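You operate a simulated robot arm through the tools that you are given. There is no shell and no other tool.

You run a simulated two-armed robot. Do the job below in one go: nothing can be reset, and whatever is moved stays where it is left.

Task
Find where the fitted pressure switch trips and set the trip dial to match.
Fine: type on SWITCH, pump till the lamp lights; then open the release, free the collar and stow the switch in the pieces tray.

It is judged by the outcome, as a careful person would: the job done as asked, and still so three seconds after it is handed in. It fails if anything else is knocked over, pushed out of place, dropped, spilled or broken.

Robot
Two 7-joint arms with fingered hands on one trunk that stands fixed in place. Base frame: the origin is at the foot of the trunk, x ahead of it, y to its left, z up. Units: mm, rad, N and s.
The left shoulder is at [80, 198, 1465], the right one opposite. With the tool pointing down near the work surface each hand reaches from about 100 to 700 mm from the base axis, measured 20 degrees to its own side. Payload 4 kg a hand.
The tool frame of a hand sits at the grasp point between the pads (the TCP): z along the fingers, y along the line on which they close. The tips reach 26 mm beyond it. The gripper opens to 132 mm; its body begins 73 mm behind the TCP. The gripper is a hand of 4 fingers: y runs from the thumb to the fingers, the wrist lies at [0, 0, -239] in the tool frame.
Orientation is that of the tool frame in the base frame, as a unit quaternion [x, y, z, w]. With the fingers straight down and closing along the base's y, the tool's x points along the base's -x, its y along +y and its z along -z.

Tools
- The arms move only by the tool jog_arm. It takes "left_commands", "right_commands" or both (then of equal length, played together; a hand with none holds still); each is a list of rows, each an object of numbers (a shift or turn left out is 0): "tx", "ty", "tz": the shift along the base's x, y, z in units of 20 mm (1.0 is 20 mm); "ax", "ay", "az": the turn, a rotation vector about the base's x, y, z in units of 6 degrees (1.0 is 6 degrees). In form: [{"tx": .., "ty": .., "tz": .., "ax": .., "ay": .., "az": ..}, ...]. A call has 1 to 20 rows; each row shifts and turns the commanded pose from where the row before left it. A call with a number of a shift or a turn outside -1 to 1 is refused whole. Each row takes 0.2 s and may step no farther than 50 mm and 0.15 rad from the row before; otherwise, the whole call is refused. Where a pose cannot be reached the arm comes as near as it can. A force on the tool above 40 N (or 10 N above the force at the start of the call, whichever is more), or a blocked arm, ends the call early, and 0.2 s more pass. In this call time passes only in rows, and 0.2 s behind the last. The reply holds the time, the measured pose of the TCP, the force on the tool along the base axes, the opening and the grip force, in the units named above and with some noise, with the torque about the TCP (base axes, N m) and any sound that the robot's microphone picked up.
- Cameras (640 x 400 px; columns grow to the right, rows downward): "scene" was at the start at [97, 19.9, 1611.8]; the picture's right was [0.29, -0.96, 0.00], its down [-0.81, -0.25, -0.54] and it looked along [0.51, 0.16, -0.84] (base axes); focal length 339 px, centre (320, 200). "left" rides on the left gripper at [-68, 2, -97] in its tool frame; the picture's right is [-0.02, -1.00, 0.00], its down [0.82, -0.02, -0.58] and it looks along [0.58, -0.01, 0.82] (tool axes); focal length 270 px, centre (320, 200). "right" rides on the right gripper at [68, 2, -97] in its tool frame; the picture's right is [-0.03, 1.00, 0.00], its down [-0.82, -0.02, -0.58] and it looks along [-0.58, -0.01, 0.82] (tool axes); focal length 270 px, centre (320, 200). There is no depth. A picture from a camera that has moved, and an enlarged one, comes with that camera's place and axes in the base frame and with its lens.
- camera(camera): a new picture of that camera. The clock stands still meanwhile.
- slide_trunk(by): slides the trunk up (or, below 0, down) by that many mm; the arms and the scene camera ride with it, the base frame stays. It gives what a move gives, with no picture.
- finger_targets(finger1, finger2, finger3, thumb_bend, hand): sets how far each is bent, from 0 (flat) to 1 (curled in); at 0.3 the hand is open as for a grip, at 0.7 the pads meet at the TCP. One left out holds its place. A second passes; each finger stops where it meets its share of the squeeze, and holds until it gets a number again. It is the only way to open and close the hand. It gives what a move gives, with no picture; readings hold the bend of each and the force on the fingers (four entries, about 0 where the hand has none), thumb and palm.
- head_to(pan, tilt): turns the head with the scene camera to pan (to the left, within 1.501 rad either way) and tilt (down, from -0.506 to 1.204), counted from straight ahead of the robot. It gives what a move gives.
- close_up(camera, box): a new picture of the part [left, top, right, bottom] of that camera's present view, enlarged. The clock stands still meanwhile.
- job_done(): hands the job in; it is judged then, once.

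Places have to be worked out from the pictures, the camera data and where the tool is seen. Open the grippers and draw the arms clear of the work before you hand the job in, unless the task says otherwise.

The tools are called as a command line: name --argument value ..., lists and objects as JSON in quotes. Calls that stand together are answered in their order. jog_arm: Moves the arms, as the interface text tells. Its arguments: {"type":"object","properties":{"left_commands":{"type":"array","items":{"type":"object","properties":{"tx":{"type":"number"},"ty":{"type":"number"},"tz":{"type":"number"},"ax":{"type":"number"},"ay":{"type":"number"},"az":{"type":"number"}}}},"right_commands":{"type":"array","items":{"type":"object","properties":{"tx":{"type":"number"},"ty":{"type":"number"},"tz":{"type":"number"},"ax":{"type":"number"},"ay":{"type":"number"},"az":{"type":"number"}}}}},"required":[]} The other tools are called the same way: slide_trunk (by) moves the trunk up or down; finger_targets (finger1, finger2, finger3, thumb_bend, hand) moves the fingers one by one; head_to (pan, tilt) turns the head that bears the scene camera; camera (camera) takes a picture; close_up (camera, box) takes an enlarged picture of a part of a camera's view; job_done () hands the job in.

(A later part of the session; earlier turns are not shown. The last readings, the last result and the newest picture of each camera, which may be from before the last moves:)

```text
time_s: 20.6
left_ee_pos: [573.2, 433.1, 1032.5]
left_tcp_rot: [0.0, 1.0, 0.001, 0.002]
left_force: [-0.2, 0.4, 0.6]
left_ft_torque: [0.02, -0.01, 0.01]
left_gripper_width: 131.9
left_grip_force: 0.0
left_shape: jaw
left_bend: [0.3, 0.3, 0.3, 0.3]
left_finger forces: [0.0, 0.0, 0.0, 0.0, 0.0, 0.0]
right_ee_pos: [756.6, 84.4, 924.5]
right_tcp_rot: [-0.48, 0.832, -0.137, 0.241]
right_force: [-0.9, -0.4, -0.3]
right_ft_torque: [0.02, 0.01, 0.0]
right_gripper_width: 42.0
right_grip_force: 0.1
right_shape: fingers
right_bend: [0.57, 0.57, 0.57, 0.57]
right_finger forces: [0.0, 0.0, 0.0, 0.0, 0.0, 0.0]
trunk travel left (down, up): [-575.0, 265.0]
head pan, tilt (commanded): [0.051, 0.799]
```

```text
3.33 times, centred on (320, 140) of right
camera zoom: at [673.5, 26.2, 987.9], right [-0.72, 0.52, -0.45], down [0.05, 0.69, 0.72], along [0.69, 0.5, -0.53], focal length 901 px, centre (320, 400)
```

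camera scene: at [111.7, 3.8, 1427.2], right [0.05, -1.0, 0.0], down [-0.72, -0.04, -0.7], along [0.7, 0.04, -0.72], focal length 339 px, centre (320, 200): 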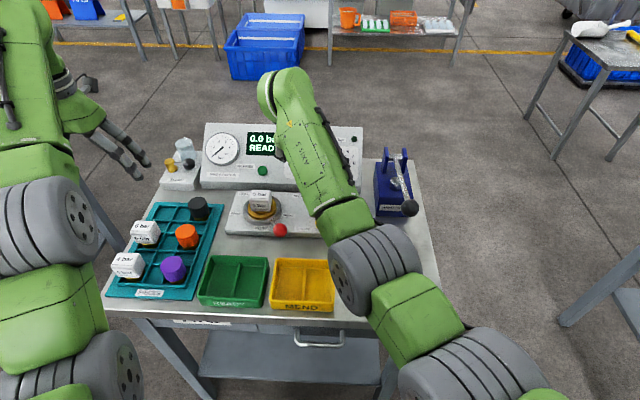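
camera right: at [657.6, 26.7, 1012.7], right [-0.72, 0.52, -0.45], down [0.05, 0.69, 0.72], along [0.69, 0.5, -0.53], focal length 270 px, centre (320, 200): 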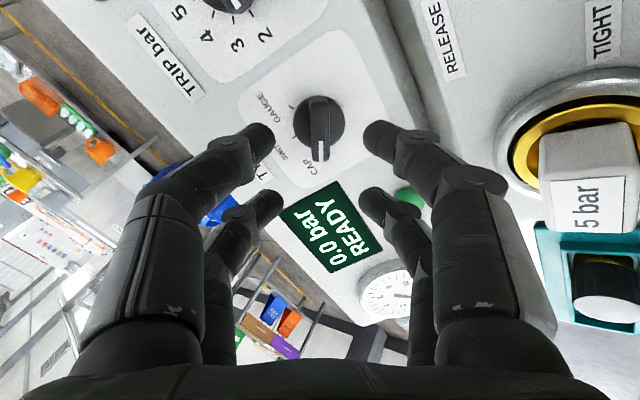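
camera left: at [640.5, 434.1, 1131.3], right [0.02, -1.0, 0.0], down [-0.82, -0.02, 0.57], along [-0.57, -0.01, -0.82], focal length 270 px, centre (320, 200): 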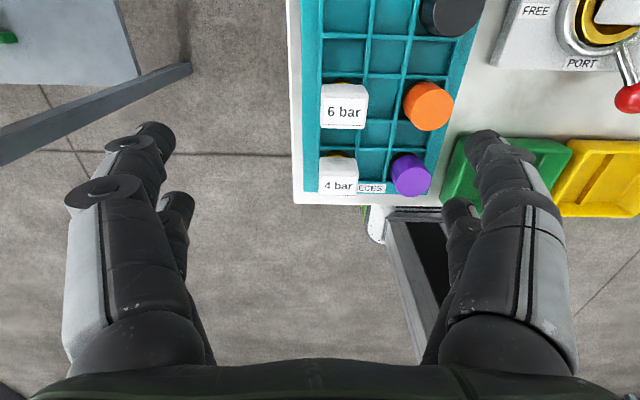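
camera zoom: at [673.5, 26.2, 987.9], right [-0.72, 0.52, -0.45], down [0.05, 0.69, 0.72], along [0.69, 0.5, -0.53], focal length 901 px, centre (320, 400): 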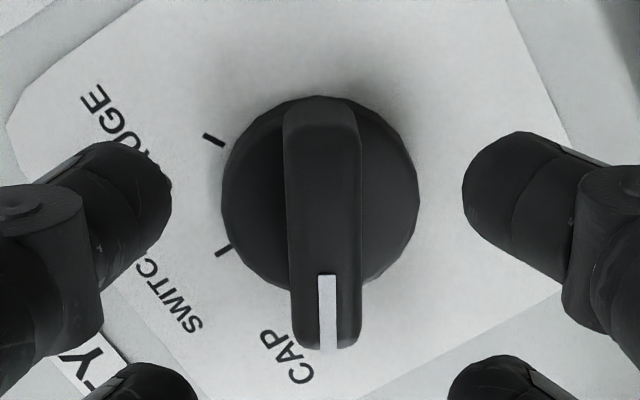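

It's within about 3 mm, so I'll apply a small correction and advance another 28 mm, putting the tips beside the bar. The force limit will stop the arm if it touches the panel.

jog_arm --right_commands '[{"tx": 0.22, "ty": -0.03, "tz": -0.413}, {"tx": 0.22, "ty": -0.03, "tz": -0.413}, {"tx": 0.22, "ty": -0.03, "tz": -0.413}]'

camera --camera "right"

close_up --camera "right" --box '[220, 80, 420, 230]'

```text
time_s: 21.4
left_ee_pos: [572.4, 432.6, 1032.1]
left_tcp_rot: [0.0, 1.0, 0.002, 0.002]
left_force: [0.0, -0.5, -0.5]
left_ft_torque: [-0.01, -0.01, 0.03]
left_gripper_width: 131.9
left_grip_force: 0.0
left_shape: jaw
left_bend: [0.3, 0.3, 0.3, 0.3]
left_finger forces: [0.0, 0.1, 0.0, 0.1, 0.0, 0.0]
right_ee_pos: [768.3, 82.3, 898.9]
right_tcp_rot: [-0.48, 0.832, -0.137, 0.241]
right_force: [0.2, -0.5, -1.0]
right_ft_torque: [0.02, -0.03, -0.03]
right_gripper_width: 42.1
right_grip_force: 0.0
right_shape: fingers
right_bend: [0.57, 0.57, 0.57, 0.57]
right_finger forces: [0.1, 0.0, 0.1, 0.1, 0.0, 0.0]
trunk travel left (down, up): [-575.0, 265.0]
head pan, tilt (commanded): [0.051, 0.799]
```

```text
taken
camera right: at [686.1, 24.4, 962.0], right [-0.72, 0.52, -0.45], down [0.05, 0.69, 0.72], along [0.69, 0.5, -0.53], focal length 270 px, centre (320, 200)
```

right: 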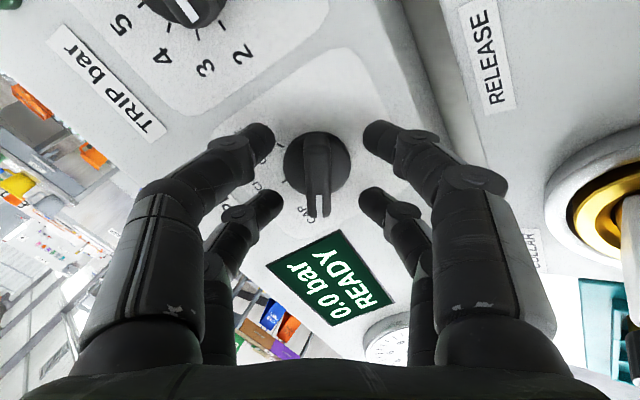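

```text
2.67 times, centred on (320, 155) of right
camera zoom: at [686.1, 24.4, 962.0], right [-0.72, 0.52, -0.45], down [0.05, 0.69, 0.72], along [0.69, 0.5, -0.53], focal length 721 px, centre (320, 320)
```

zoom: 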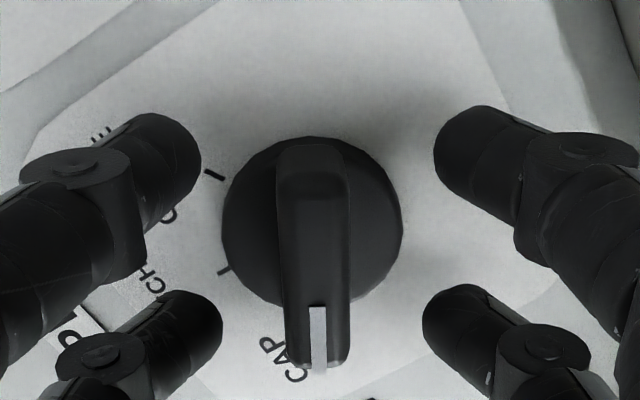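

The bar is centred to about 1 mm and nothing is touching yet. I'll close all four digits onto the bar.

finger_targets --hand "right" --finger1 0.72 --finger2 0.72 --finger3 0.72 --thumb_bend 0.72

close_up --camera "right" --box '[220, 80, 420, 230]'

```text
time_s: 22.4
left_ee_pos: [573.7, 433.5, 1031.5]
left_tcp_rot: [0.001, 1.0, 0.001, 0.0]
left_force: [0.4, -0.7, 0.3]
left_ft_torque: [0.04, 0.01, -0.01]
left_gripper_width: 131.7
left_grip_force: 0.2
left_shape: jaw
left_bend: [0.3, 0.3, 0.3, 0.3]
left_finger forces: [0.1, 0.1, 0.0, 0.0, 0.0, 0.0]
right_ee_pos: [769.5, 82.8, 898.9]
right_tcp_rot: [-0.481, 0.832, -0.136, 0.241]
right_force: [5.6, -1.0, -1.0]
right_ft_torque: [-0.02, -0.04, -0.02]
right_gripper_width: 9.8
right_grip_force: 8.7
right_shape: fingers
right_bend: [0.7, 0.7, 0.69, 0.69]
right_finger forces: [4.2, 3.7, 4.7, 0.1, 6.4, 0.0]
trunk travel left (down, up): [-575.0, 265.0]
head pan, tilt (commanded): [0.051, 0.799]
```

```text
2.67 times, centred on (320, 155) of right
camera zoom: at [686.7, 24.0, 961.7], right [-0.72, 0.52, -0.45], down [0.05, 0.69, 0.72], along [0.69, 0.5, -0.53], focal length 721 px, centre (320, 320)
```

zoom: 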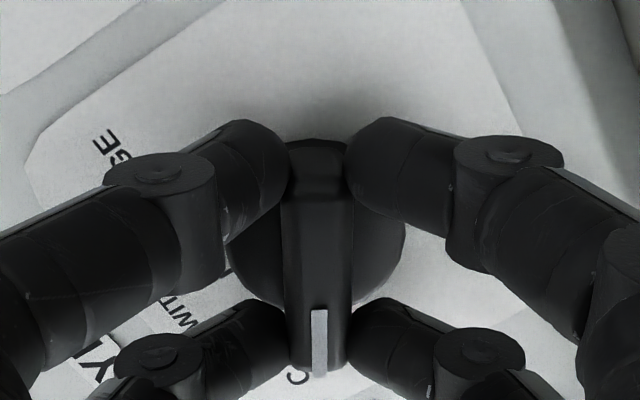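

All four digits grip the bar at about 4–6 N each. I'll turn the tool clockwise about the knob axis, the first 20° as a check.

jog_arm --right_commands '[{"ax": 0.4417, "az": -0.7067}, {"ax": 0.4417, "az": -0.7067}, {"ax": 0.4417, "az": -0.7067}, {"ax": 0.4417, "az": -0.7067}]'

close_up --camera "right" --box '[200, 60, 440, 240]'

```text
time_s: 23.4
left_ee_pos: [573.1, 434.0, 1032.5]
left_tcp_rot: [0.001, 1.0, 0.002, 0.001]
left_force: [-0.4, -0.3, 0.6]
left_ft_torque: [0.0, -0.01, 0.0]
left_gripper_width: 131.7
left_grip_force: 0.0
left_shape: jaw
left_bend: [0.3, 0.3, 0.3, 0.3]
left_finger forces: [0.1, 0.0, 0.1, 0.0, 0.0, 0.0]
right_ee_pos: [768.4, 83.6, 897.3]
right_tcp_rot: [-0.329, 0.903, -0.094, 0.261]
right_force: [1.9, -0.9, -1.6]
right_ft_torque: [-0.03, -0.04, 0.0]
right_gripper_width: 9.6
right_grip_force: 9.5
right_shape: fingers
right_bend: [0.7, 0.7, 0.69, 0.69]
right_finger forces: [4.5, 4.2, 4.8, 0.1, 5.7, 0.0]
trunk travel left (down, up): [-575.0, 265.0]
head pan, tilt (commanded): [0.051, 0.799]
```

```text
2.22 times, centred on (320, 150) of right
camera zoom: at [671.0, 40.7, 951.7], right [-0.53, 0.78, -0.33], down [0.23, 0.51, 0.83], along [0.82, 0.36, -0.45], focal length 601 px, centre (320, 311)
```

zoom: 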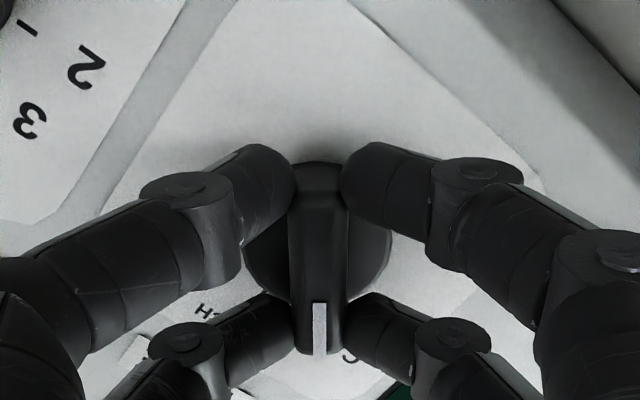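

The knob turns with the hand and the forces stay low. I'll go on with the remaining 40° to SWITCH.

jog_arm --right_commands '[{"ax": 0.4417, "az": -0.7067}, {"ax": 0.4417, "az": -0.7067}, {"ax": 0.4417, "az": -0.7067}, {"ax": 0.4417, "az": -0.7067}, {"ax": 0.4417, "az": -0.7067}, {"ax": 0.4417, "az": -0.7067}, {"ax": 0.4417, "az": -0.7067}, {"ax": 0.4417, "az": -0.7067}]'

close_up --camera "right" --box '[200, 60, 440, 240]'

close_up --camera "scene" --box '[240, 120, 370, 200]'

```text
time_s: 25.2
left_ee_pos: [573.6, 434.8, 1032.0]
left_tcp_rot: [0.0, 1.0, 0.001, 0.001]
left_force: [0.4, -0.4, 0.2]
left_ft_torque: [0.0, 0.0, 0.0]
left_gripper_width: 131.7
left_grip_force: 0.1
left_shape: jaw
left_bend: [0.3, 0.3, 0.3, 0.3]
left_finger forces: [0.0, 0.1, 0.0, 0.1, 0.0, 0.0]
right_ee_pos: [767.5, 84.6, 898.4]
right_tcp_rot: [0.0, 0.961, 0.001, 0.278]
right_force: [-0.2, 4.3, -6.2]
right_ft_torque: [0.05, 0.01, 0.07]
right_gripper_width: 10.0
right_grip_force: 8.7
right_shape: fingers
right_bend: [0.7, 0.7, 0.7, 0.69]
right_finger forces: [5.0, 5.4, 3.1, 0.0, 4.1, 0.0]
trunk travel left (down, up): [-575.0, 265.0]
head pan, tilt (commanded): [0.051, 0.799]
```

```text
2.22 times, centred on (320, 150) of right
camera zoom: at [658.1, 86.3, 944.1], right [0.02, 1.0, 0.01], down [0.38, -0.02, 0.92], along [0.92, -0.02, -0.38], focal length 601 px, centre (320, 311)
```

zoom: 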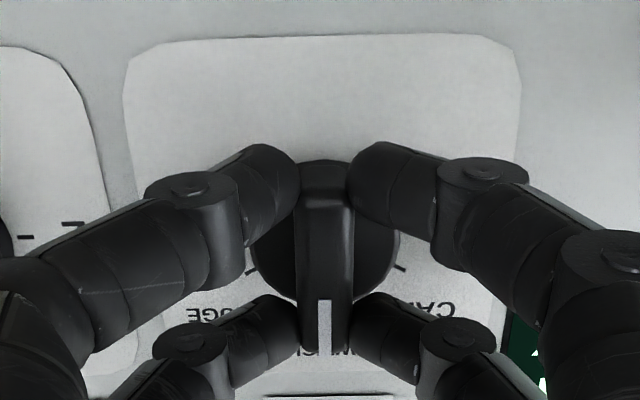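

```text
4.92 times, centred on (305, 160) of scene
camera zoom: at [112.3, 4.6, 1427.1], right [0.05, -1.0, 0.0], down [-0.72, -0.04, -0.7], along [0.7, 0.03, -0.72], focal length 1670 px, centre (394, 397)
```

zoom: 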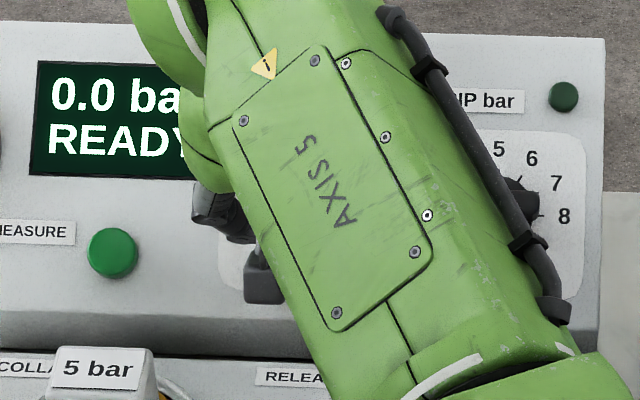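

The pointer now lies on SWITCH, with the CAP and GAUGE ticks symmetric either side. I'll let go, back straight off along the knob axis and check.

finger_targets --hand "right" --finger1 0.57 --finger2 0.57 --finger3 0.57 --thumb_bend 0.57

jog_arm --right_commands '[{"tx": -0.4, "tz": 0.64}, {"tx": -0.53, "tz": 0.848}, {"tx": -0.53, "tz": 0.848}, {"tx": -0.53, "tz": 0.848}, {"tx": -0.53, "tz": 0.848}, {"tx": -0.53, "tz": 0.848}]'

close_up --camera "right" --box '[200, 0, 440, 180]'

```text
time_s: 26.2
left_ee_pos: [573.5, 433.1, 1033.2]
left_tcp_rot: [0.0, 1.0, 0.002, 0.002]
left_force: [0.5, -0.7, 0.0]
left_ft_torque: [-0.01, -0.01, -0.01]
left_gripper_width: 131.9
left_grip_force: 0.2
left_shape: jaw
left_bend: [0.3, 0.3, 0.3, 0.3]
left_finger forces: [0.0, 0.0, 0.1, 0.1, 0.1, 0.1]
right_ee_pos: [767.7, 82.9, 898.9]
right_tcp_rot: [0.0, 0.961, 0.0, 0.277]
right_force: [0.0, 0.6, -0.6]
right_ft_torque: [0.01, 0.02, -0.03]
right_gripper_width: 44.9
right_grip_force: 0.2
right_shape: fingers
right_bend: [0.56, 0.56, 0.56, 0.56]
right_finger forces: [0.0, 0.1, 0.0, 0.1, 0.0, 0.0]
trunk travel left (down, up): [-575.0, 265.0]
head pan, tilt (commanded): [0.051, 0.799]
```

```text
time_s: 27.6
left_ee_pos: [573.1, 433.9, 1033.4]
left_tcp_rot: [0.0, 1.0, 0.001, 0.002]
left_force: [0.5, -0.1, -0.3]
left_ft_torque: [-0.01, 0.01, -0.02]
left_gripper_width: 132.1
left_grip_force: 0.0
left_shape: jaw
left_bend: [0.3, 0.3, 0.3, 0.3]
left_finger forces: [0.0, 0.0, 0.0, 0.0, 0.0, 0.0]
right_ee_pos: [706.9, 83.8, 997.6]
right_tcp_rot: [0.0, 0.961, -0.001, 0.277]
right_force: [0.4, 0.5, 0.5]
right_ft_torque: [0.02, -0.01, 0.0]
right_gripper_width: 45.4
right_grip_force: 0.0
right_shape: fingers
right_bend: [0.56, 0.56, 0.56, 0.56]
right_finger forces: [0.0, 0.1, 0.0, 0.0, 0.1, 0.1]
trunk travel left (down, up): [-575.0, 265.0]
head pan, tilt (commanded): [0.051, 0.799]
```

```text
2.22 times, centred on (320, 90) of right
camera zoom: at [596.3, 85.7, 1043.0], right [0.02, 1.0, 0.01], down [0.38, -0.02, 0.92], along [0.92, -0.01, -0.38], focal length 601 px, centre (320, 444)
```

zoom: 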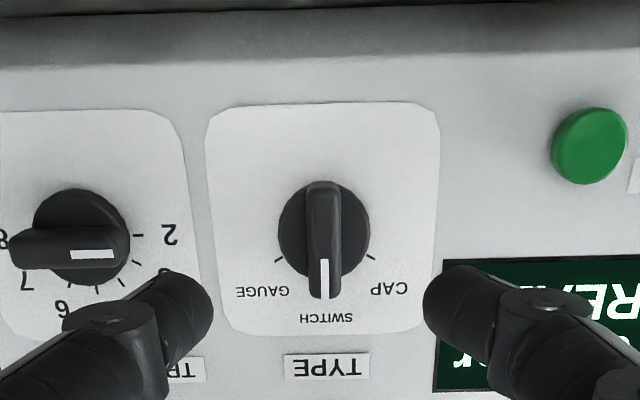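

TYPE is set to SWITCH. Now for the pump: I'll level the right hand and carry it to above the black ball at about (558.5, -144.5), staying around z 1040.

jog_arm --right_commands '[{"tx": -0.618, "ty": -0.951, "tz": 0.53, "ay": 0.444}, {"tx": -0.618, "ty": -0.951, "tz": 0.53, "ay": 0.444}, {"tx": -0.618, "ty": -0.951, "tz": 0.53, "ay": 0.444}, {"tx": -0.618, "ty": -0.951, "tz": 0.53, "ay": 0.444}, {"tx": -0.618, "ty": -0.951, "ay": 0.444}, {"tx": -0.618, "ty": -0.951, "ay": 0.444}, {"tx": -0.618, "ty": -0.951, "ay": 0.444}, {"tx": -0.618, "ty": -0.951, "ay": 0.444}, {"tx": -0.618, "ty": -0.951, "ay": 0.444}, {"tx": -0.618, "ty": -0.951, "ay": 0.444}, {"tx": -0.618, "ty": -0.951, "ay": 0.444}, {"tx": -0.618, "ty": -0.951, "ay": 0.444}]'

finger_targets --hand "right" --finger1 0.46 --finger2 0.46 --finger3 0.46 --thumb_bend 0.46

camera --camera "right"

camera --camera "scene"

```text
time_s: 30.2
left_ee_pos: [573.8, 431.8, 1032.7]
left_tcp_rot: [0.001, 1.0, 0.003, 0.0]
left_force: [-0.7, 0.2, 0.1]
left_ft_torque: [-0.01, 0.0, 0.0]
left_gripper_width: 131.9
left_grip_force: 0.0
left_shape: jaw
left_bend: [0.3, 0.3, 0.3, 0.3]
left_finger forces: [0.0, 0.1, 0.0, 0.1, 0.0, 0.1]
right_ee_pos: [580.5, -142.5, 999.8]
right_tcp_rot: [0.0, 1.0, 0.0, 0.006]
right_force: [0.2, 0.0, -0.2]
right_ft_torque: [0.03, 0.01, -0.02]
right_gripper_width: 45.0
right_grip_force: 0.1
right_shape: fingers
right_bend: [0.56, 0.56, 0.56, 0.56]
right_finger forces: [0.0, 0.0, 0.0, 0.1, 0.1, 0.1]
right hand out of reach, approached as far as the arm can: row 11, 12
trunk travel left (down, up): [-575.0, 265.0]
head pan, tilt (commanded): [0.051, 0.799]
```

```text
time_s: 31.2
left_ee_pos: [572.0, 432.8, 1032.0]
left_tcp_rot: [0.0, 1.0, 0.002, 0.001]
left_force: [-0.2, 0.0, -0.1]
left_ft_torque: [0.01, 0.01, 0.03]
left_gripper_width: 131.9
left_grip_force: 0.1
left_shape: jaw
left_bend: [0.3, 0.3, 0.3, 0.3]
left_finger forces: [0.1, 0.0, 0.0, 0.1, 0.0, 0.0]
right_ee_pos: [579.3, -142.3, 1001.3]
right_tcp_rot: [0.0, 1.0, 0.001, 0.006]
right_force: [-0.5, 0.0, 0.7]
right_ft_torque: [-0.03, -0.01, 0.0]
right_gripper_width: 78.9
right_grip_force: 0.1
right_shape: fingers
right_bend: [0.46, 0.46, 0.46, 0.46]
right_finger forces: [0.0, 0.0, 0.1, 0.1, 0.0, 0.1]
trunk travel left (down, up): [-575.0, 265.0]
head pan, tilt (commanded): [0.051, 0.799]
```

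```text
taken
camera right: at [508.7, -140.1, 1096.9], right [0.03, 1.0, 0.0], down [0.81, -0.02, 0.59], along [0.59, -0.01, -0.81], focal length 270 px, centre (320, 200)
```

right: 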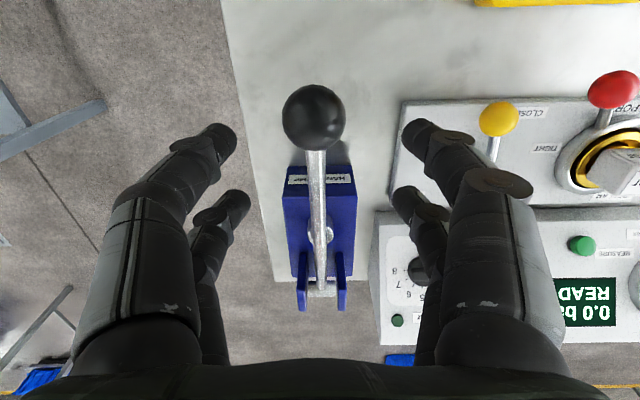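

```text
taken
camera scene: at [111.3, 3.6, 1427.2], right [0.05, -1.0, 0.0], down [-0.72, -0.04, -0.7], along [0.7, 0.04, -0.72], focal length 339 px, centre (320, 200)
```

scene: 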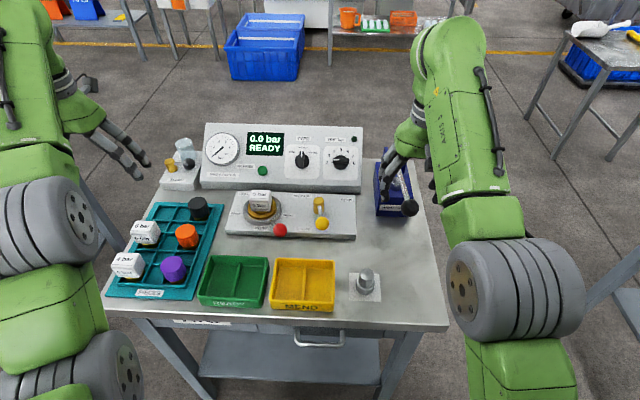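

The ball shows just where I worked it out, 21 mm nearer and 46 mm below the TCP. I'll come down around it with the digits open, correcting x as I go.

jog_arm --right_commands '[{"tx": -0.25, "ty": -0.035, "tz": -0.767}, {"tx": -0.4, "ty": -0.035, "tz": -0.767}, {"tx": -0.4, "ty": -0.035, "tz": -0.767}]'

camera --camera "right"

```text
time_s: 32.0
left_ee_pos: [573.3, 433.9, 1032.0]
left_tcp_rot: [0.001, 1.0, 0.001, 0.002]
left_force: [0.0, -0.6, -0.1]
left_ft_torque: [0.03, -0.01, 0.01]
left_gripper_width: 131.9
left_grip_force: 0.1
left_shape: jaw
left_bend: [0.3, 0.3, 0.3, 0.3]
left_finger forces: [0.0, 0.1, 0.0, 0.1, 0.1, 0.0]
right_ee_pos: [557.5, -144.8, 954.9]
right_tcp_rot: [0.0, 1.0, 0.0, 0.004]
right_force: [0.0, 0.4, 0.1]
right_ft_torque: [0.03, 0.0, 0.02]
right_gripper_width: 78.9
right_grip_force: 0.1
right_shape: fingers
right_bend: [0.46, 0.46, 0.46, 0.46]
right_finger forces: [0.0, 0.1, 0.0, 0.1, 0.0, 0.1]
trunk travel left (down, up): [-575.0, 265.0]
head pan, tilt (commanded): [0.051, 0.799]
```

```text
taken
camera right: at [487.2, -142.5, 1051.4], right [0.03, 1.0, 0.0], down [0.81, -0.02, 0.58], along [0.58, -0.01, -0.81], focal length 270 px, centre (320, 200)
```

right: 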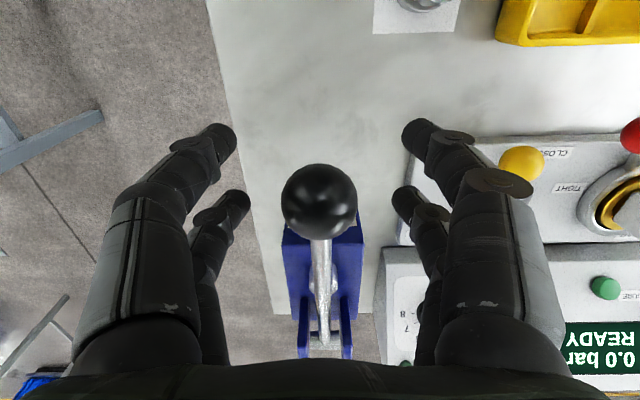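

The ball is at the image centre, so it sits on the TCP. I'll close the digits on it.

finger_targets --hand "right" --finger1 0.75 --finger2 0.75 --finger3 0.75 --thumb_bend 0.75

camera --camera "right"

```text
time_s: 33.0
left_ee_pos: [573.7, 432.6, 1032.0]
left_tcp_rot: [0.0, 1.0, 0.002, 0.001]
left_force: [0.6, -0.1, 0.4]
left_ft_torque: [-0.01, -0.02, -0.02]
left_gripper_width: 131.9
left_grip_force: 0.1
left_shape: jaw
left_bend: [0.3, 0.3, 0.3, 0.3]
left_finger forces: [0.1, 0.0, 0.1, 0.1, 0.0, 0.1]
right_ee_pos: [558.7, -146.0, 952.8]
right_tcp_rot: [0.0, 1.0, 0.0, 0.003]
right_force: [2.0, -0.2, -9.0]
right_ft_torque: [0.01, 0.09, 0.01]
right_gripper_width: 0.0
right_grip_force: 5.0
right_shape: fingers
right_bend: [0.73, 0.73, 0.73, 0.73]
right_finger forces: [0.0, 5.0, 5.1, 0.1, 0.0, 0.0]
trunk travel left (down, up): [-575.0, 265.0]
head pan, tilt (commanded): [0.051, 0.799]
```

```text
taken
camera right: at [488.6, -142.7, 1050.2], right [0.03, 1.0, 0.0], down [0.81, -0.02, 0.58], along [0.58, -0.01, -0.81], focal length 270 px, centre (320, 200)
```

right: 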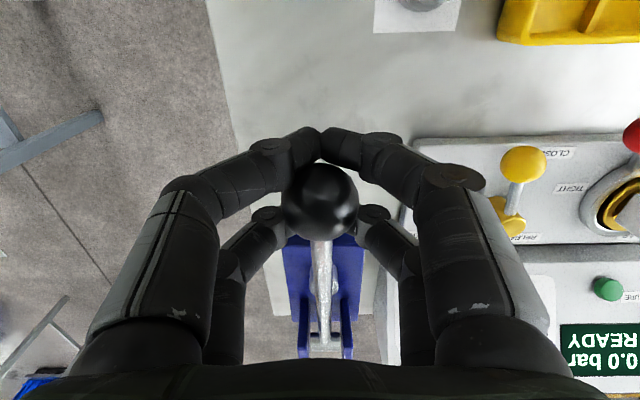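

The tips have closed underneath the ball, so it's caged and I can pull it up. I'll try a small downward move to see whether the lever follows.

jog_arm --right_commands '[{"tz": -0.5}, {"tz": -0.5}]'

camera --camera "right"

close_up --camera "scene" --box '[230, 110, 450, 240]'

```text
time_s: 33.6
left_ee_pos: [573.9, 433.1, 1032.2]
left_tcp_rot: [0.0, 1.0, 0.002, 0.003]
left_force: [0.1, 0.1, 0.5]
left_ft_torque: [0.0, -0.01, 0.01]
left_gripper_width: 132.0
left_grip_force: 0.1
left_shape: jaw
left_bend: [0.3, 0.3, 0.3, 0.3]
left_finger forces: [0.0, 0.0, 0.0, 0.0, 0.1, 0.1]
right_ee_pos: [558.0, -144.4, 935.2]
right_tcp_rot: [0.0, 1.0, 0.0, 0.003]
right_force: [0.0, 0.4, 1.5]
right_ft_torque: [0.0, -0.04, 0.0]
right_gripper_width: 0.1
right_grip_force: 0.1
right_shape: fingers
right_bend: [0.73, 0.74, 0.74, 0.73]
right_finger forces: [0.0, 0.0, 0.1, 0.0, 0.1, 0.0]
trunk travel left (down, up): [-575.0, 265.0]
head pan, tilt (commanded): [0.051, 0.799]
```

```text
taken
camera right: at [488.3, -142.4, 1031.9], right [0.03, 1.0, 0.0], down [0.81, -0.02, 0.58], along [0.58, -0.01, -0.81], focal length 270 px, centre (320, 200)
```

right: 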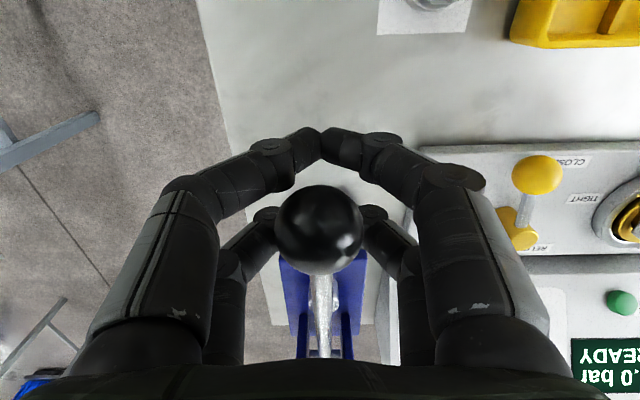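

```text
2.91 times, centred on (340, 175) of scene
camera zoom: at [111.5, 3.5, 1427.3], right [0.05, -1.0, 0.0], down [-0.72, -0.04, -0.7], along [0.7, 0.04, -0.72], focal length 987 px, centre (262, 273)
```

zoom: 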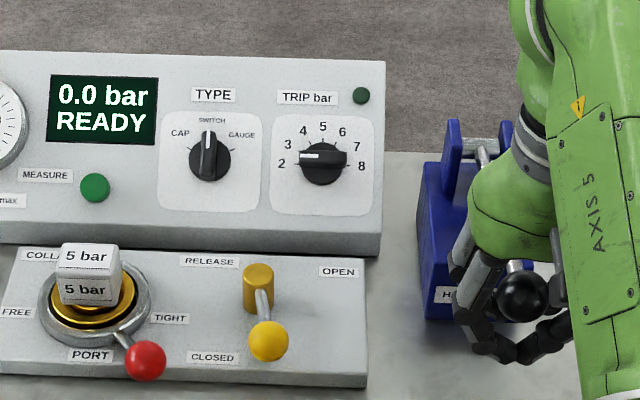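

The hand slid down while the lever stayed put, so it needs a push from above. I'll open, rise clear of the ball, close the digits into a blunt tip and press from the top.

finger_targets --hand "right" --finger1 0.46 --finger2 0.46 --finger3 0.46 --thumb_bend 0.46

jog_arm --right_commands '[{"tz": 0.9}, {"tz": 0.9}, {"tz": 0.9}, {"tx": 0.1, "tz": 0.7}]'

finger_targets --hand "right" --finger1 0.7 --finger2 0.7 --finger3 0.7 --thumb_bend 0.7

close_up --camera "scene" --box '[360, 110, 480, 230]'

camera --camera "right"

```text
time_s: 34.6
left_ee_pos: [573.0, 433.8, 1032.4]
left_tcp_rot: [0.0, 1.0, 0.002, 0.002]
left_force: [0.9, -0.4, -0.8]
left_ft_torque: [-0.02, 0.0, -0.02]
left_gripper_width: 131.8
left_grip_force: 0.0
left_shape: jaw
left_bend: [0.3, 0.3, 0.3, 0.3]
left_finger forces: [0.1, 0.0, 0.1, 0.0, 0.0, 0.1]
right_ee_pos: [557.1, -144.8, 935.4]
right_tcp_rot: [0.0, 1.0, 0.0, 0.002]
right_force: [-0.2, -0.2, -0.6]
right_ft_torque: [0.02, 0.0, 0.02]
right_gripper_width: 78.7
right_grip_force: 0.1
right_shape: fingers
right_bend: [0.46, 0.46, 0.46, 0.46]
right_finger forces: [0.0, 0.0, 0.0, 0.0, 0.0, 0.0]
trunk travel left (down, up): [-575.0, 265.0]
head pan, tilt (commanded): [0.051, 0.799]
```

```text
time_s: 35.6
left_ee_pos: [573.2, 432.9, 1031.9]
left_tcp_rot: [-0.001, 1.0, 0.002, 0.002]
left_force: [0.9, -0.5, 0.3]
left_ft_torque: [-0.01, -0.02, -0.02]
left_gripper_width: 132.0
left_grip_force: 0.0
left_shape: jaw
left_bend: [0.3, 0.3, 0.3, 0.3]
left_finger forces: [0.1, 0.1, 0.1, 0.0, 0.1, 0.0]
right_ee_pos: [564.1, -144.2, 992.9]
right_tcp_rot: [0.0, 1.0, -0.001, 0.005]
right_force: [1.1, 0.5, -0.1]
right_ft_torque: [-0.01, 0.0, 0.0]
right_gripper_width: 79.1
right_grip_force: 0.2
right_shape: fingers
right_bend: [0.46, 0.46, 0.46, 0.46]
right_finger forces: [0.0, 0.0, 0.1, 0.0, 0.1, 0.0]
right hand out of reach, approached as far as the arm can: row 4
trunk travel left (down, up): [-575.0, 265.0]
head pan, tilt (commanded): [0.051, 0.799]
```

```text
time_s: 36.6
left_ee_pos: [573.3, 433.1, 1032.2]
left_tcp_rot: [0.0, 1.0, 0.002, 0.002]
left_force: [0.0, -0.2, 0.0]
left_ft_torque: [0.0, -0.02, 0.04]
left_gripper_width: 132.3
left_grip_force: 0.1
left_shape: jaw
left_bend: [0.3, 0.3, 0.3, 0.3]
left_finger forces: [0.1, 0.0, 0.1, 0.0, 0.0, 0.0]
right_ee_pos: [563.9, -143.8, 993.4]
right_tcp_rot: [0.0, 1.0, 0.0, 0.005]
right_force: [-0.2, 0.4, 0.8]
right_ft_torque: [0.01, 0.04, 0.02]
right_gripper_width: 1.7
right_grip_force: 0.6
right_shape: fingers
right_bend: [0.7, 0.7, 0.7, 0.7]
right_finger forces: [0.6, 0.0, 0.0, 0.0, 0.0, 0.0]
trunk travel left (down, up): [-575.0, 265.0]
head pan, tilt (commanded): [0.051, 0.799]
```

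```text
3.33 times, centred on (420, 170) of scene
camera zoom: at [111.1, 3.8, 1427.3], right [0.05, -1.0, 0.0], down [-0.72, -0.04, -0.7], along [0.7, 0.04, -0.72], focal length 1131 px, centre (-13, 300)
```

zoom: 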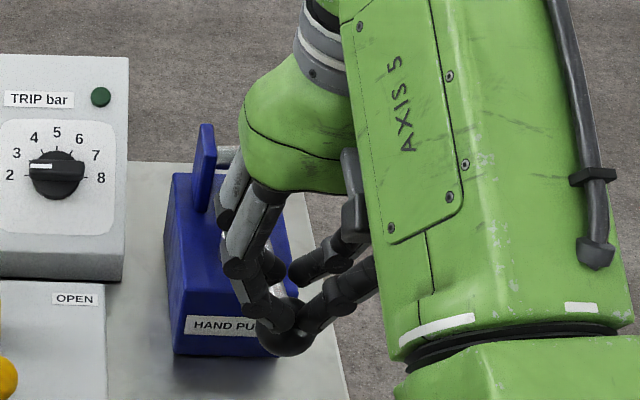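

```text
taken
camera right: at [493.8, -142.2, 1089.3], right [0.03, 1.0, 0.0], down [0.81, -0.02, 0.59], along [0.59, -0.01, -0.81], focal length 270 px, centre (320, 200)
```

right: 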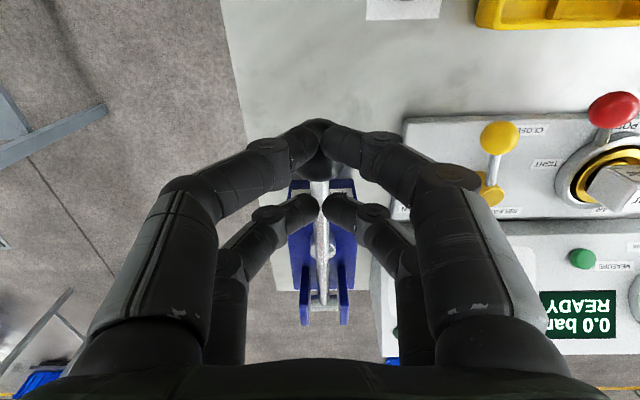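

The tips rest right at the ball's top, with the near pair a little ahead of its crown. I'll shift 9 mm forward so the near pair sits on the crown, then press down gently.

jog_arm --right_commands '[{"tx": 0.45}, {"tz": -0.5}, {"tz": -0.5}]'

camera --camera "right"

close_up --camera "scene" --box '[230, 110, 450, 240]'

```text
time_s: 37.4
left_ee_pos: [573.4, 434.1, 1033.4]
left_tcp_rot: [0.001, 1.0, 0.002, 0.002]
left_force: [-0.4, 0.8, 0.5]
left_ft_torque: [0.04, 0.03, -0.02]
left_gripper_width: 132.1
left_grip_force: 0.0
left_shape: jaw
left_bend: [0.3, 0.3, 0.3, 0.3]
left_finger forces: [0.1, 0.0, 0.0, 0.0, 0.0, 0.0]
right_ee_pos: [572.3, -143.8, 972.7]
right_tcp_rot: [-0.001, 1.0, 0.001, 0.003]
right_force: [-0.5, 1.2, 3.3]
right_ft_torque: [0.05, 0.06, -0.01]
right_gripper_width: 2.4
right_grip_force: 2.0
right_shape: fingers
right_bend: [0.7, 0.7, 0.7, 0.7]
right_finger forces: [3.5, 0.0, 0.0, 0.0, 0.0, 0.0]
trunk travel left (down, up): [-575.0, 265.0]
head pan, tilt (commanded): [0.051, 0.799]
```

```text
taken
camera right: at [502.4, -142.0, 1070.2], right [0.03, 1.0, 0.0], down [0.81, -0.02, 0.58], along [0.58, -0.02, -0.81], focal length 270 px, centre (320, 200)
```

right: 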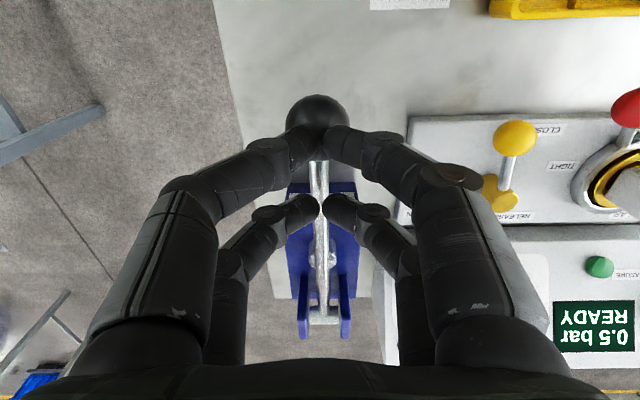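

```text
2.91 times, centred on (340, 175) of scene
camera zoom: at [110.4, 4.1, 1427.4], right [0.05, -1.0, 0.0], down [-0.72, -0.04, -0.7], along [0.7, 0.04, -0.72], focal length 987 px, centre (262, 273)
```

zoom: 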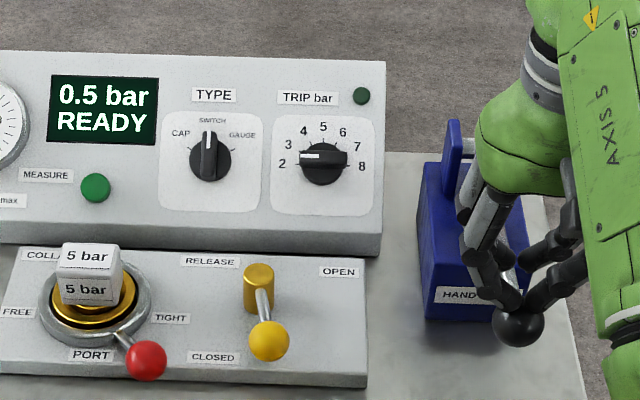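

It works: 0.5 bar for about 15–20 mm of travel, at only 3 N. I'll keep pressing in modest steps and watch the display and the lamp.

jog_arm --right_commands '[{"tz": -0.5}, {"tz": -0.5}]'

close_up --camera "scene" --box '[230, 110, 450, 240]'

```text
time_s: 38.0
left_ee_pos: [573.3, 433.0, 1033.0]
left_tcp_rot: [0.001, 1.0, 0.002, 0.002]
left_force: [0.4, -0.4, 0.5]
left_ft_torque: [0.0, 0.0, -0.02]
left_gripper_width: 131.8
left_grip_force: 0.0
left_shape: jaw
left_bend: [0.3, 0.3, 0.3, 0.3]
left_finger forces: [0.0, 0.0, 0.0, 0.0, 0.0, 0.0]
right_ee_pos: [572.8, -143.8, 954.8]
right_tcp_rot: [0.0, 1.0, 0.0, 0.004]
right_force: [-2.1, 0.5, 3.3]
right_ft_torque: [0.02, 0.12, 0.01]
right_gripper_width: 2.7
right_grip_force: 2.4
right_shape: fingers
right_bend: [0.7, 0.7, 0.7, 0.7]
right_finger forces: [3.0, 0.0, 0.0, 0.0, 1.6, 0.0]
trunk travel left (down, up): [-575.0, 265.0]
head pan, tilt (commanded): [0.051, 0.799]
```

```text
2.91 times, centred on (340, 175) of scene
camera zoom: at [110.5, 3.9, 1427.3], right [0.05, -1.0, 0.0], down [-0.72, -0.04, -0.7], along [0.7, 0.04, -0.72], focal length 987 px, centre (262, 273)
```

zoom: 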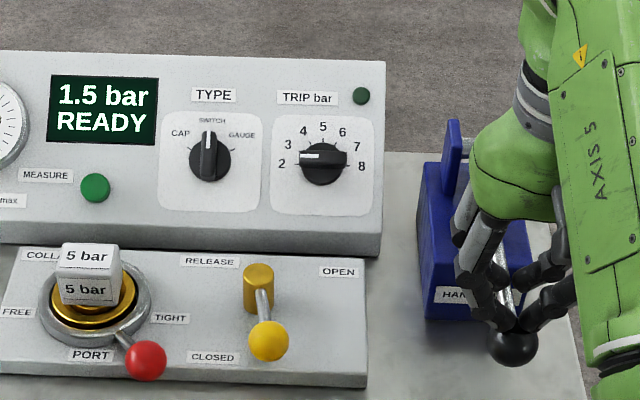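

1.5 bar now, about 0.055 bar per mm, and the lamp is dark. I'll continue in 10 mm steps.

jog_arm --right_commands '[{"tz": -0.25}, {"tz": -0.25}]'

close_up --camera "scene" --box '[230, 110, 450, 240]'

jog_arm --right_commands '[{"tz": -0.25}, {"tz": -0.25}]'

close_up --camera "scene" --box '[230, 110, 450, 240]'

```text
time_s: 38.6
left_ee_pos: [572.2, 433.5, 1032.7]
left_tcp_rot: [0.0, 1.0, 0.001, 0.002]
left_force: [-0.3, 0.2, 0.4]
left_ft_torque: [0.01, 0.01, -0.01]
left_gripper_width: 131.9
left_grip_force: 0.1
left_shape: jaw
left_bend: [0.3, 0.3, 0.3, 0.3]
left_finger forces: [0.0, 0.1, 0.0, 0.0, 0.0, 0.0]
right_ee_pos: [573.0, -144.1, 943.4]
right_tcp_rot: [0.0, 1.0, -0.001, 0.003]
right_force: [-0.7, -0.1, 3.6]
right_ft_torque: [-0.01, 0.12, 0.01]
right_gripper_width: 3.0
right_grip_force: 2.3
right_shape: fingers
right_bend: [0.7, 0.7, 0.7, 0.7]
right_finger forces: [1.6, 0.1, 0.0, 0.0, 3.3, 0.0]
trunk travel left (down, up): [-575.0, 265.0]
head pan, tilt (commanded): [0.051, 0.799]
```

```text
2.91 times, centred on (340, 175) of scene
camera zoom: at [110.4, 3.6, 1427.3], right [0.05, -1.0, 0.0], down [-0.72, -0.04, -0.7], along [0.7, 0.04, -0.72], focal length 987 px, centre (262, 273)
```

zoom: 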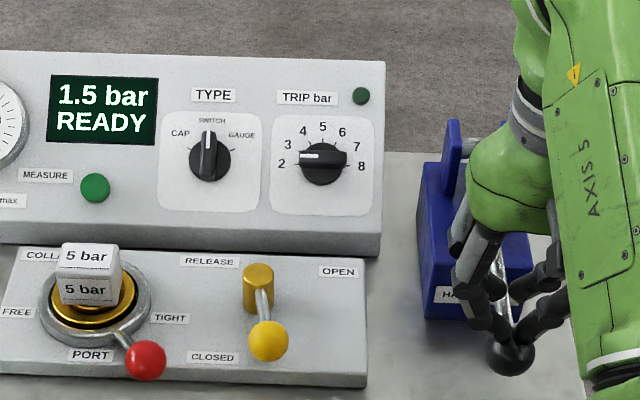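

```text
time_s: 39.2
left_ee_pos: [574.1, 433.9, 1033.5]
left_tcp_rot: [0.0, 1.0, 0.001, 0.001]
left_force: [-0.5, 0.5, 1.0]
left_ft_torque: [0.03, 0.0, 0.01]
left_gripper_width: 131.8
left_grip_force: 0.0
left_shape: jaw
left_bend: [0.3, 0.3, 0.3, 0.3]
left_finger forces: [0.0, 0.0, 0.0, 0.1, 0.0, 0.1]
right_ee_pos: [572.2, -143.0, 932.6]
right_tcp_rot: [0.0, 1.0, 0.0, 0.004]
right_force: [-0.8, -0.4, 4.7]
right_ft_torque: [-0.02, 0.14, 0.04]
right_gripper_width: 3.1
right_grip_force: 2.9
right_shape: fingers
right_bend: [0.7, 0.7, 0.7, 0.7]
right_finger forces: [2.5, 0.1, 0.1, 0.0, 3.1, 0.0]
trunk travel left (down, up): [-575.0, 265.0]
head pan, tilt (commanded): [0.051, 0.799]
```

```text
2.91 times, centred on (340, 175) of scene
camera zoom: at [110.3, 3.9, 1427.3], right [0.05, -1.0, 0.0], down [-0.72, -0.04, -0.7], along [0.7, 0.04, -0.72], focal length 987 px, centre (262, 273)
```

zoom: 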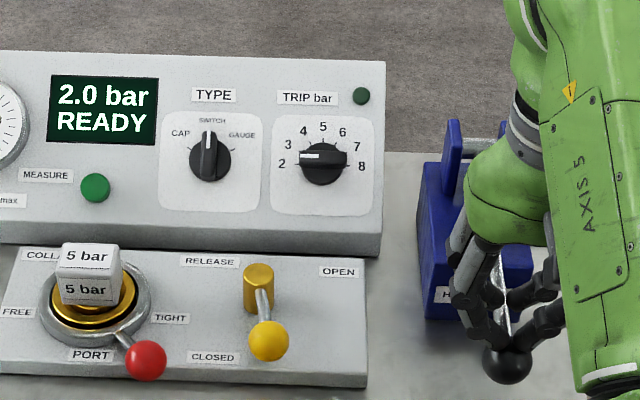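

Pressure comes in 0.5 bar increments and reads 2.0 now. I'll go on in small steps, checking the lamp at each one.

jog_arm --right_commands '[{"tz": -0.25}, {"tz": -0.2}]'

close_up --camera "scene" --box '[230, 110, 450, 240]'

jog_arm --right_commands '[{"tz": -0.25}, {"tz": -0.2}]'

close_up --camera "scene" --box '[230, 110, 450, 240]'

```text
time_s: 39.8
left_ee_pos: [571.7, 433.8, 1032.8]
left_tcp_rot: [0.0, 1.0, 0.002, 0.002]
left_force: [-0.3, 0.2, -0.7]
left_ft_torque: [0.0, -0.02, 0.03]
left_gripper_width: 132.1
left_grip_force: 0.1
left_shape: jaw
left_bend: [0.3, 0.3, 0.3, 0.3]
left_finger forces: [0.0, 0.0, 0.0, 0.1, 0.0, 0.1]
right_ee_pos: [573.4, -143.7, 928.2]
right_tcp_rot: [0.0, 1.0, -0.001, 0.006]
right_force: [-0.4, -0.9, 13.0]
right_ft_torque: [-0.1, 0.26, 0.02]
right_gripper_width: 3.4
right_grip_force: 7.5
right_shape: fingers
right_bend: [0.7, 0.7, 0.7, 0.7]
right_finger forces: [5.6, 0.0, 0.0, 0.1, 8.9, 0.0]
trunk travel left (down, up): [-575.0, 265.0]
head pan, tilt (commanded): [0.051, 0.799]
```

```text
2.91 times, centred on (340, 175) of scene
camera zoom: at [108.9, 4.1, 1427.6], right [0.05, -1.0, 0.0], down [-0.71, -0.04, -0.7], along [0.7, 0.04, -0.72], focal length 987 px, centre (262, 273)
```

zoom: 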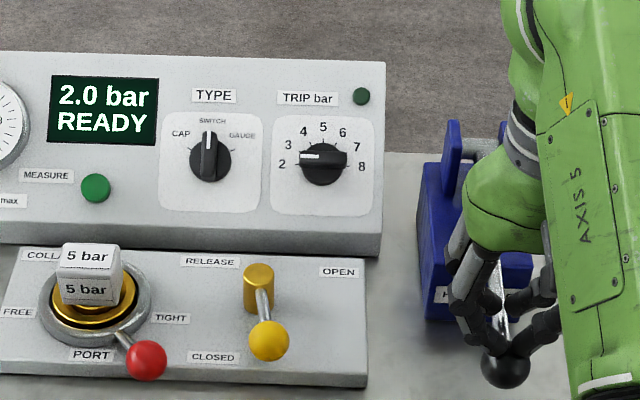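

```text
time_s: 40.4
left_ee_pos: [570.3, 434.1, 1033.8]
left_tcp_rot: [0.0, 1.0, 0.002, 0.003]
left_force: [0.2, 0.1, -0.2]
left_ft_torque: [-0.01, -0.01, -0.01]
left_gripper_width: 131.9
left_grip_force: 0.0
left_shape: jaw
left_bend: [0.3, 0.3, 0.3, 0.3]
left_finger forces: [0.0, 0.0, 0.1, 0.0, 0.0, 0.0]
right_ee_pos: [574.4, -144.4, 928.2]
right_tcp_rot: [0.001, 1.0, -0.001, 0.014]
right_force: [-7.2, -1.0, 19.7]
right_ft_torque: [-0.11, 0.57, 0.02]
right_gripper_width: 5.2
right_grip_force: 10.6
right_shape: fingers
right_bend: [0.7, 0.7, 0.7, 0.7]
right_finger forces: [8.5, 0.0, 0.1, 0.1, 13.0, 0.0]
trunk travel left (down, up): [-575.0, 265.0]
head pan, tilt (commanded): [0.051, 0.799]
stopped in row 2 (right hand): the force on the tool passed its limit at 43 N (the readings are from after the stop); the commanded pose is now the measured one
```

```text
2.91 times, centred on (340, 175) of scene
camera zoom: at [108.0, 3.9, 1427.4], right [0.05, -1.0, 0.0], down [-0.71, -0.04, -0.7], along [0.7, 0.04, -0.72], focal length 987 px, centre (262, 273)
```

zoom: 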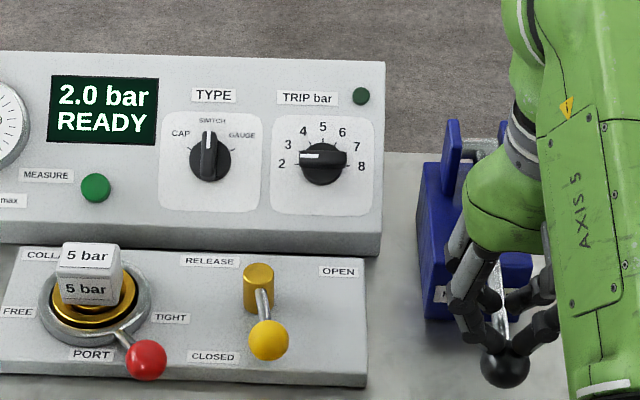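

The lever bottomed out at 2.0 bar, so one full stroke gives 2 bar. I'll back the hand up to see whether the handle returns by itself.

jog_arm --right_commands '[{"tz": 0.5}, {"tz": 0.9}, {"tz": 0.9}, {"tz": 0.7}]'

close_up --camera "scene" --box '[230, 110, 450, 240]'

camera --camera "right"

```text
time_s: 41.4
left_ee_pos: [573.9, 433.1, 1032.2]
left_tcp_rot: [0.0, 1.0, 0.003, 0.002]
left_force: [-0.3, -0.2, 0.1]
left_ft_torque: [0.0, 0.02, 0.0]
left_gripper_width: 131.9
left_grip_force: 0.1
left_shape: jaw
left_bend: [0.3, 0.3, 0.3, 0.3]
left_finger forces: [0.1, 0.0, 0.0, 0.0, 0.1, 0.1]
right_ee_pos: [575.6, -143.0, 981.6]
right_tcp_rot: [-0.001, 1.0, -0.002, 0.01]
right_force: [1.0, -0.7, 2.0]
right_ft_torque: [-0.02, -0.01, 0.02]
right_gripper_width: 3.1
right_grip_force: 1.7
right_shape: fingers
right_bend: [0.69, 0.7, 0.7, 0.7]
right_finger forces: [1.0, 0.1, 0.1, 0.0, 1.5, 0.0]
trunk travel left (down, up): [-575.0, 265.0]
head pan, tilt (commanded): [0.051, 0.799]
```

```text
2.91 times, centred on (340, 175) of scene
camera zoom: at [111.0, 3.8, 1427.2], right [0.05, -1.0, 0.0], down [-0.72, -0.04, -0.7], along [0.7, 0.04, -0.72], focal length 987 px, centre (262, 273)
```

zoom: 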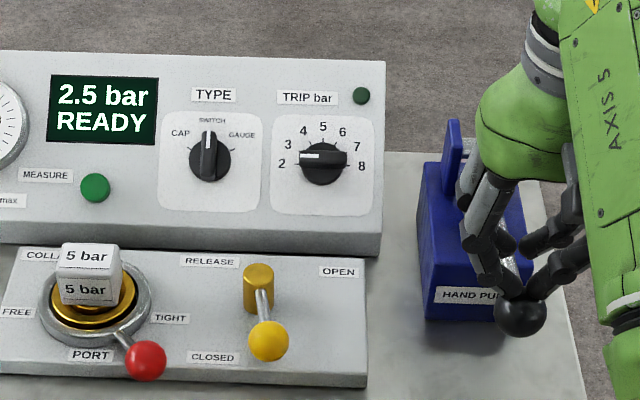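

```text
taken
camera right: at [504.8, -141.3, 1078.3], right [0.03, 1.0, 0.0], down [0.81, -0.02, 0.59], along [0.59, -0.02, -0.81], focal length 270 px, centre (320, 200)
```

right: 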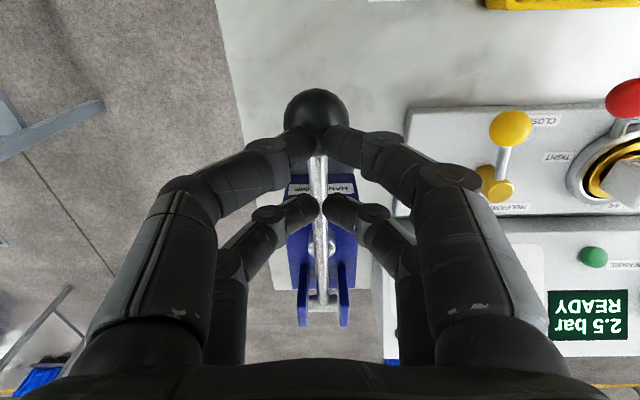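

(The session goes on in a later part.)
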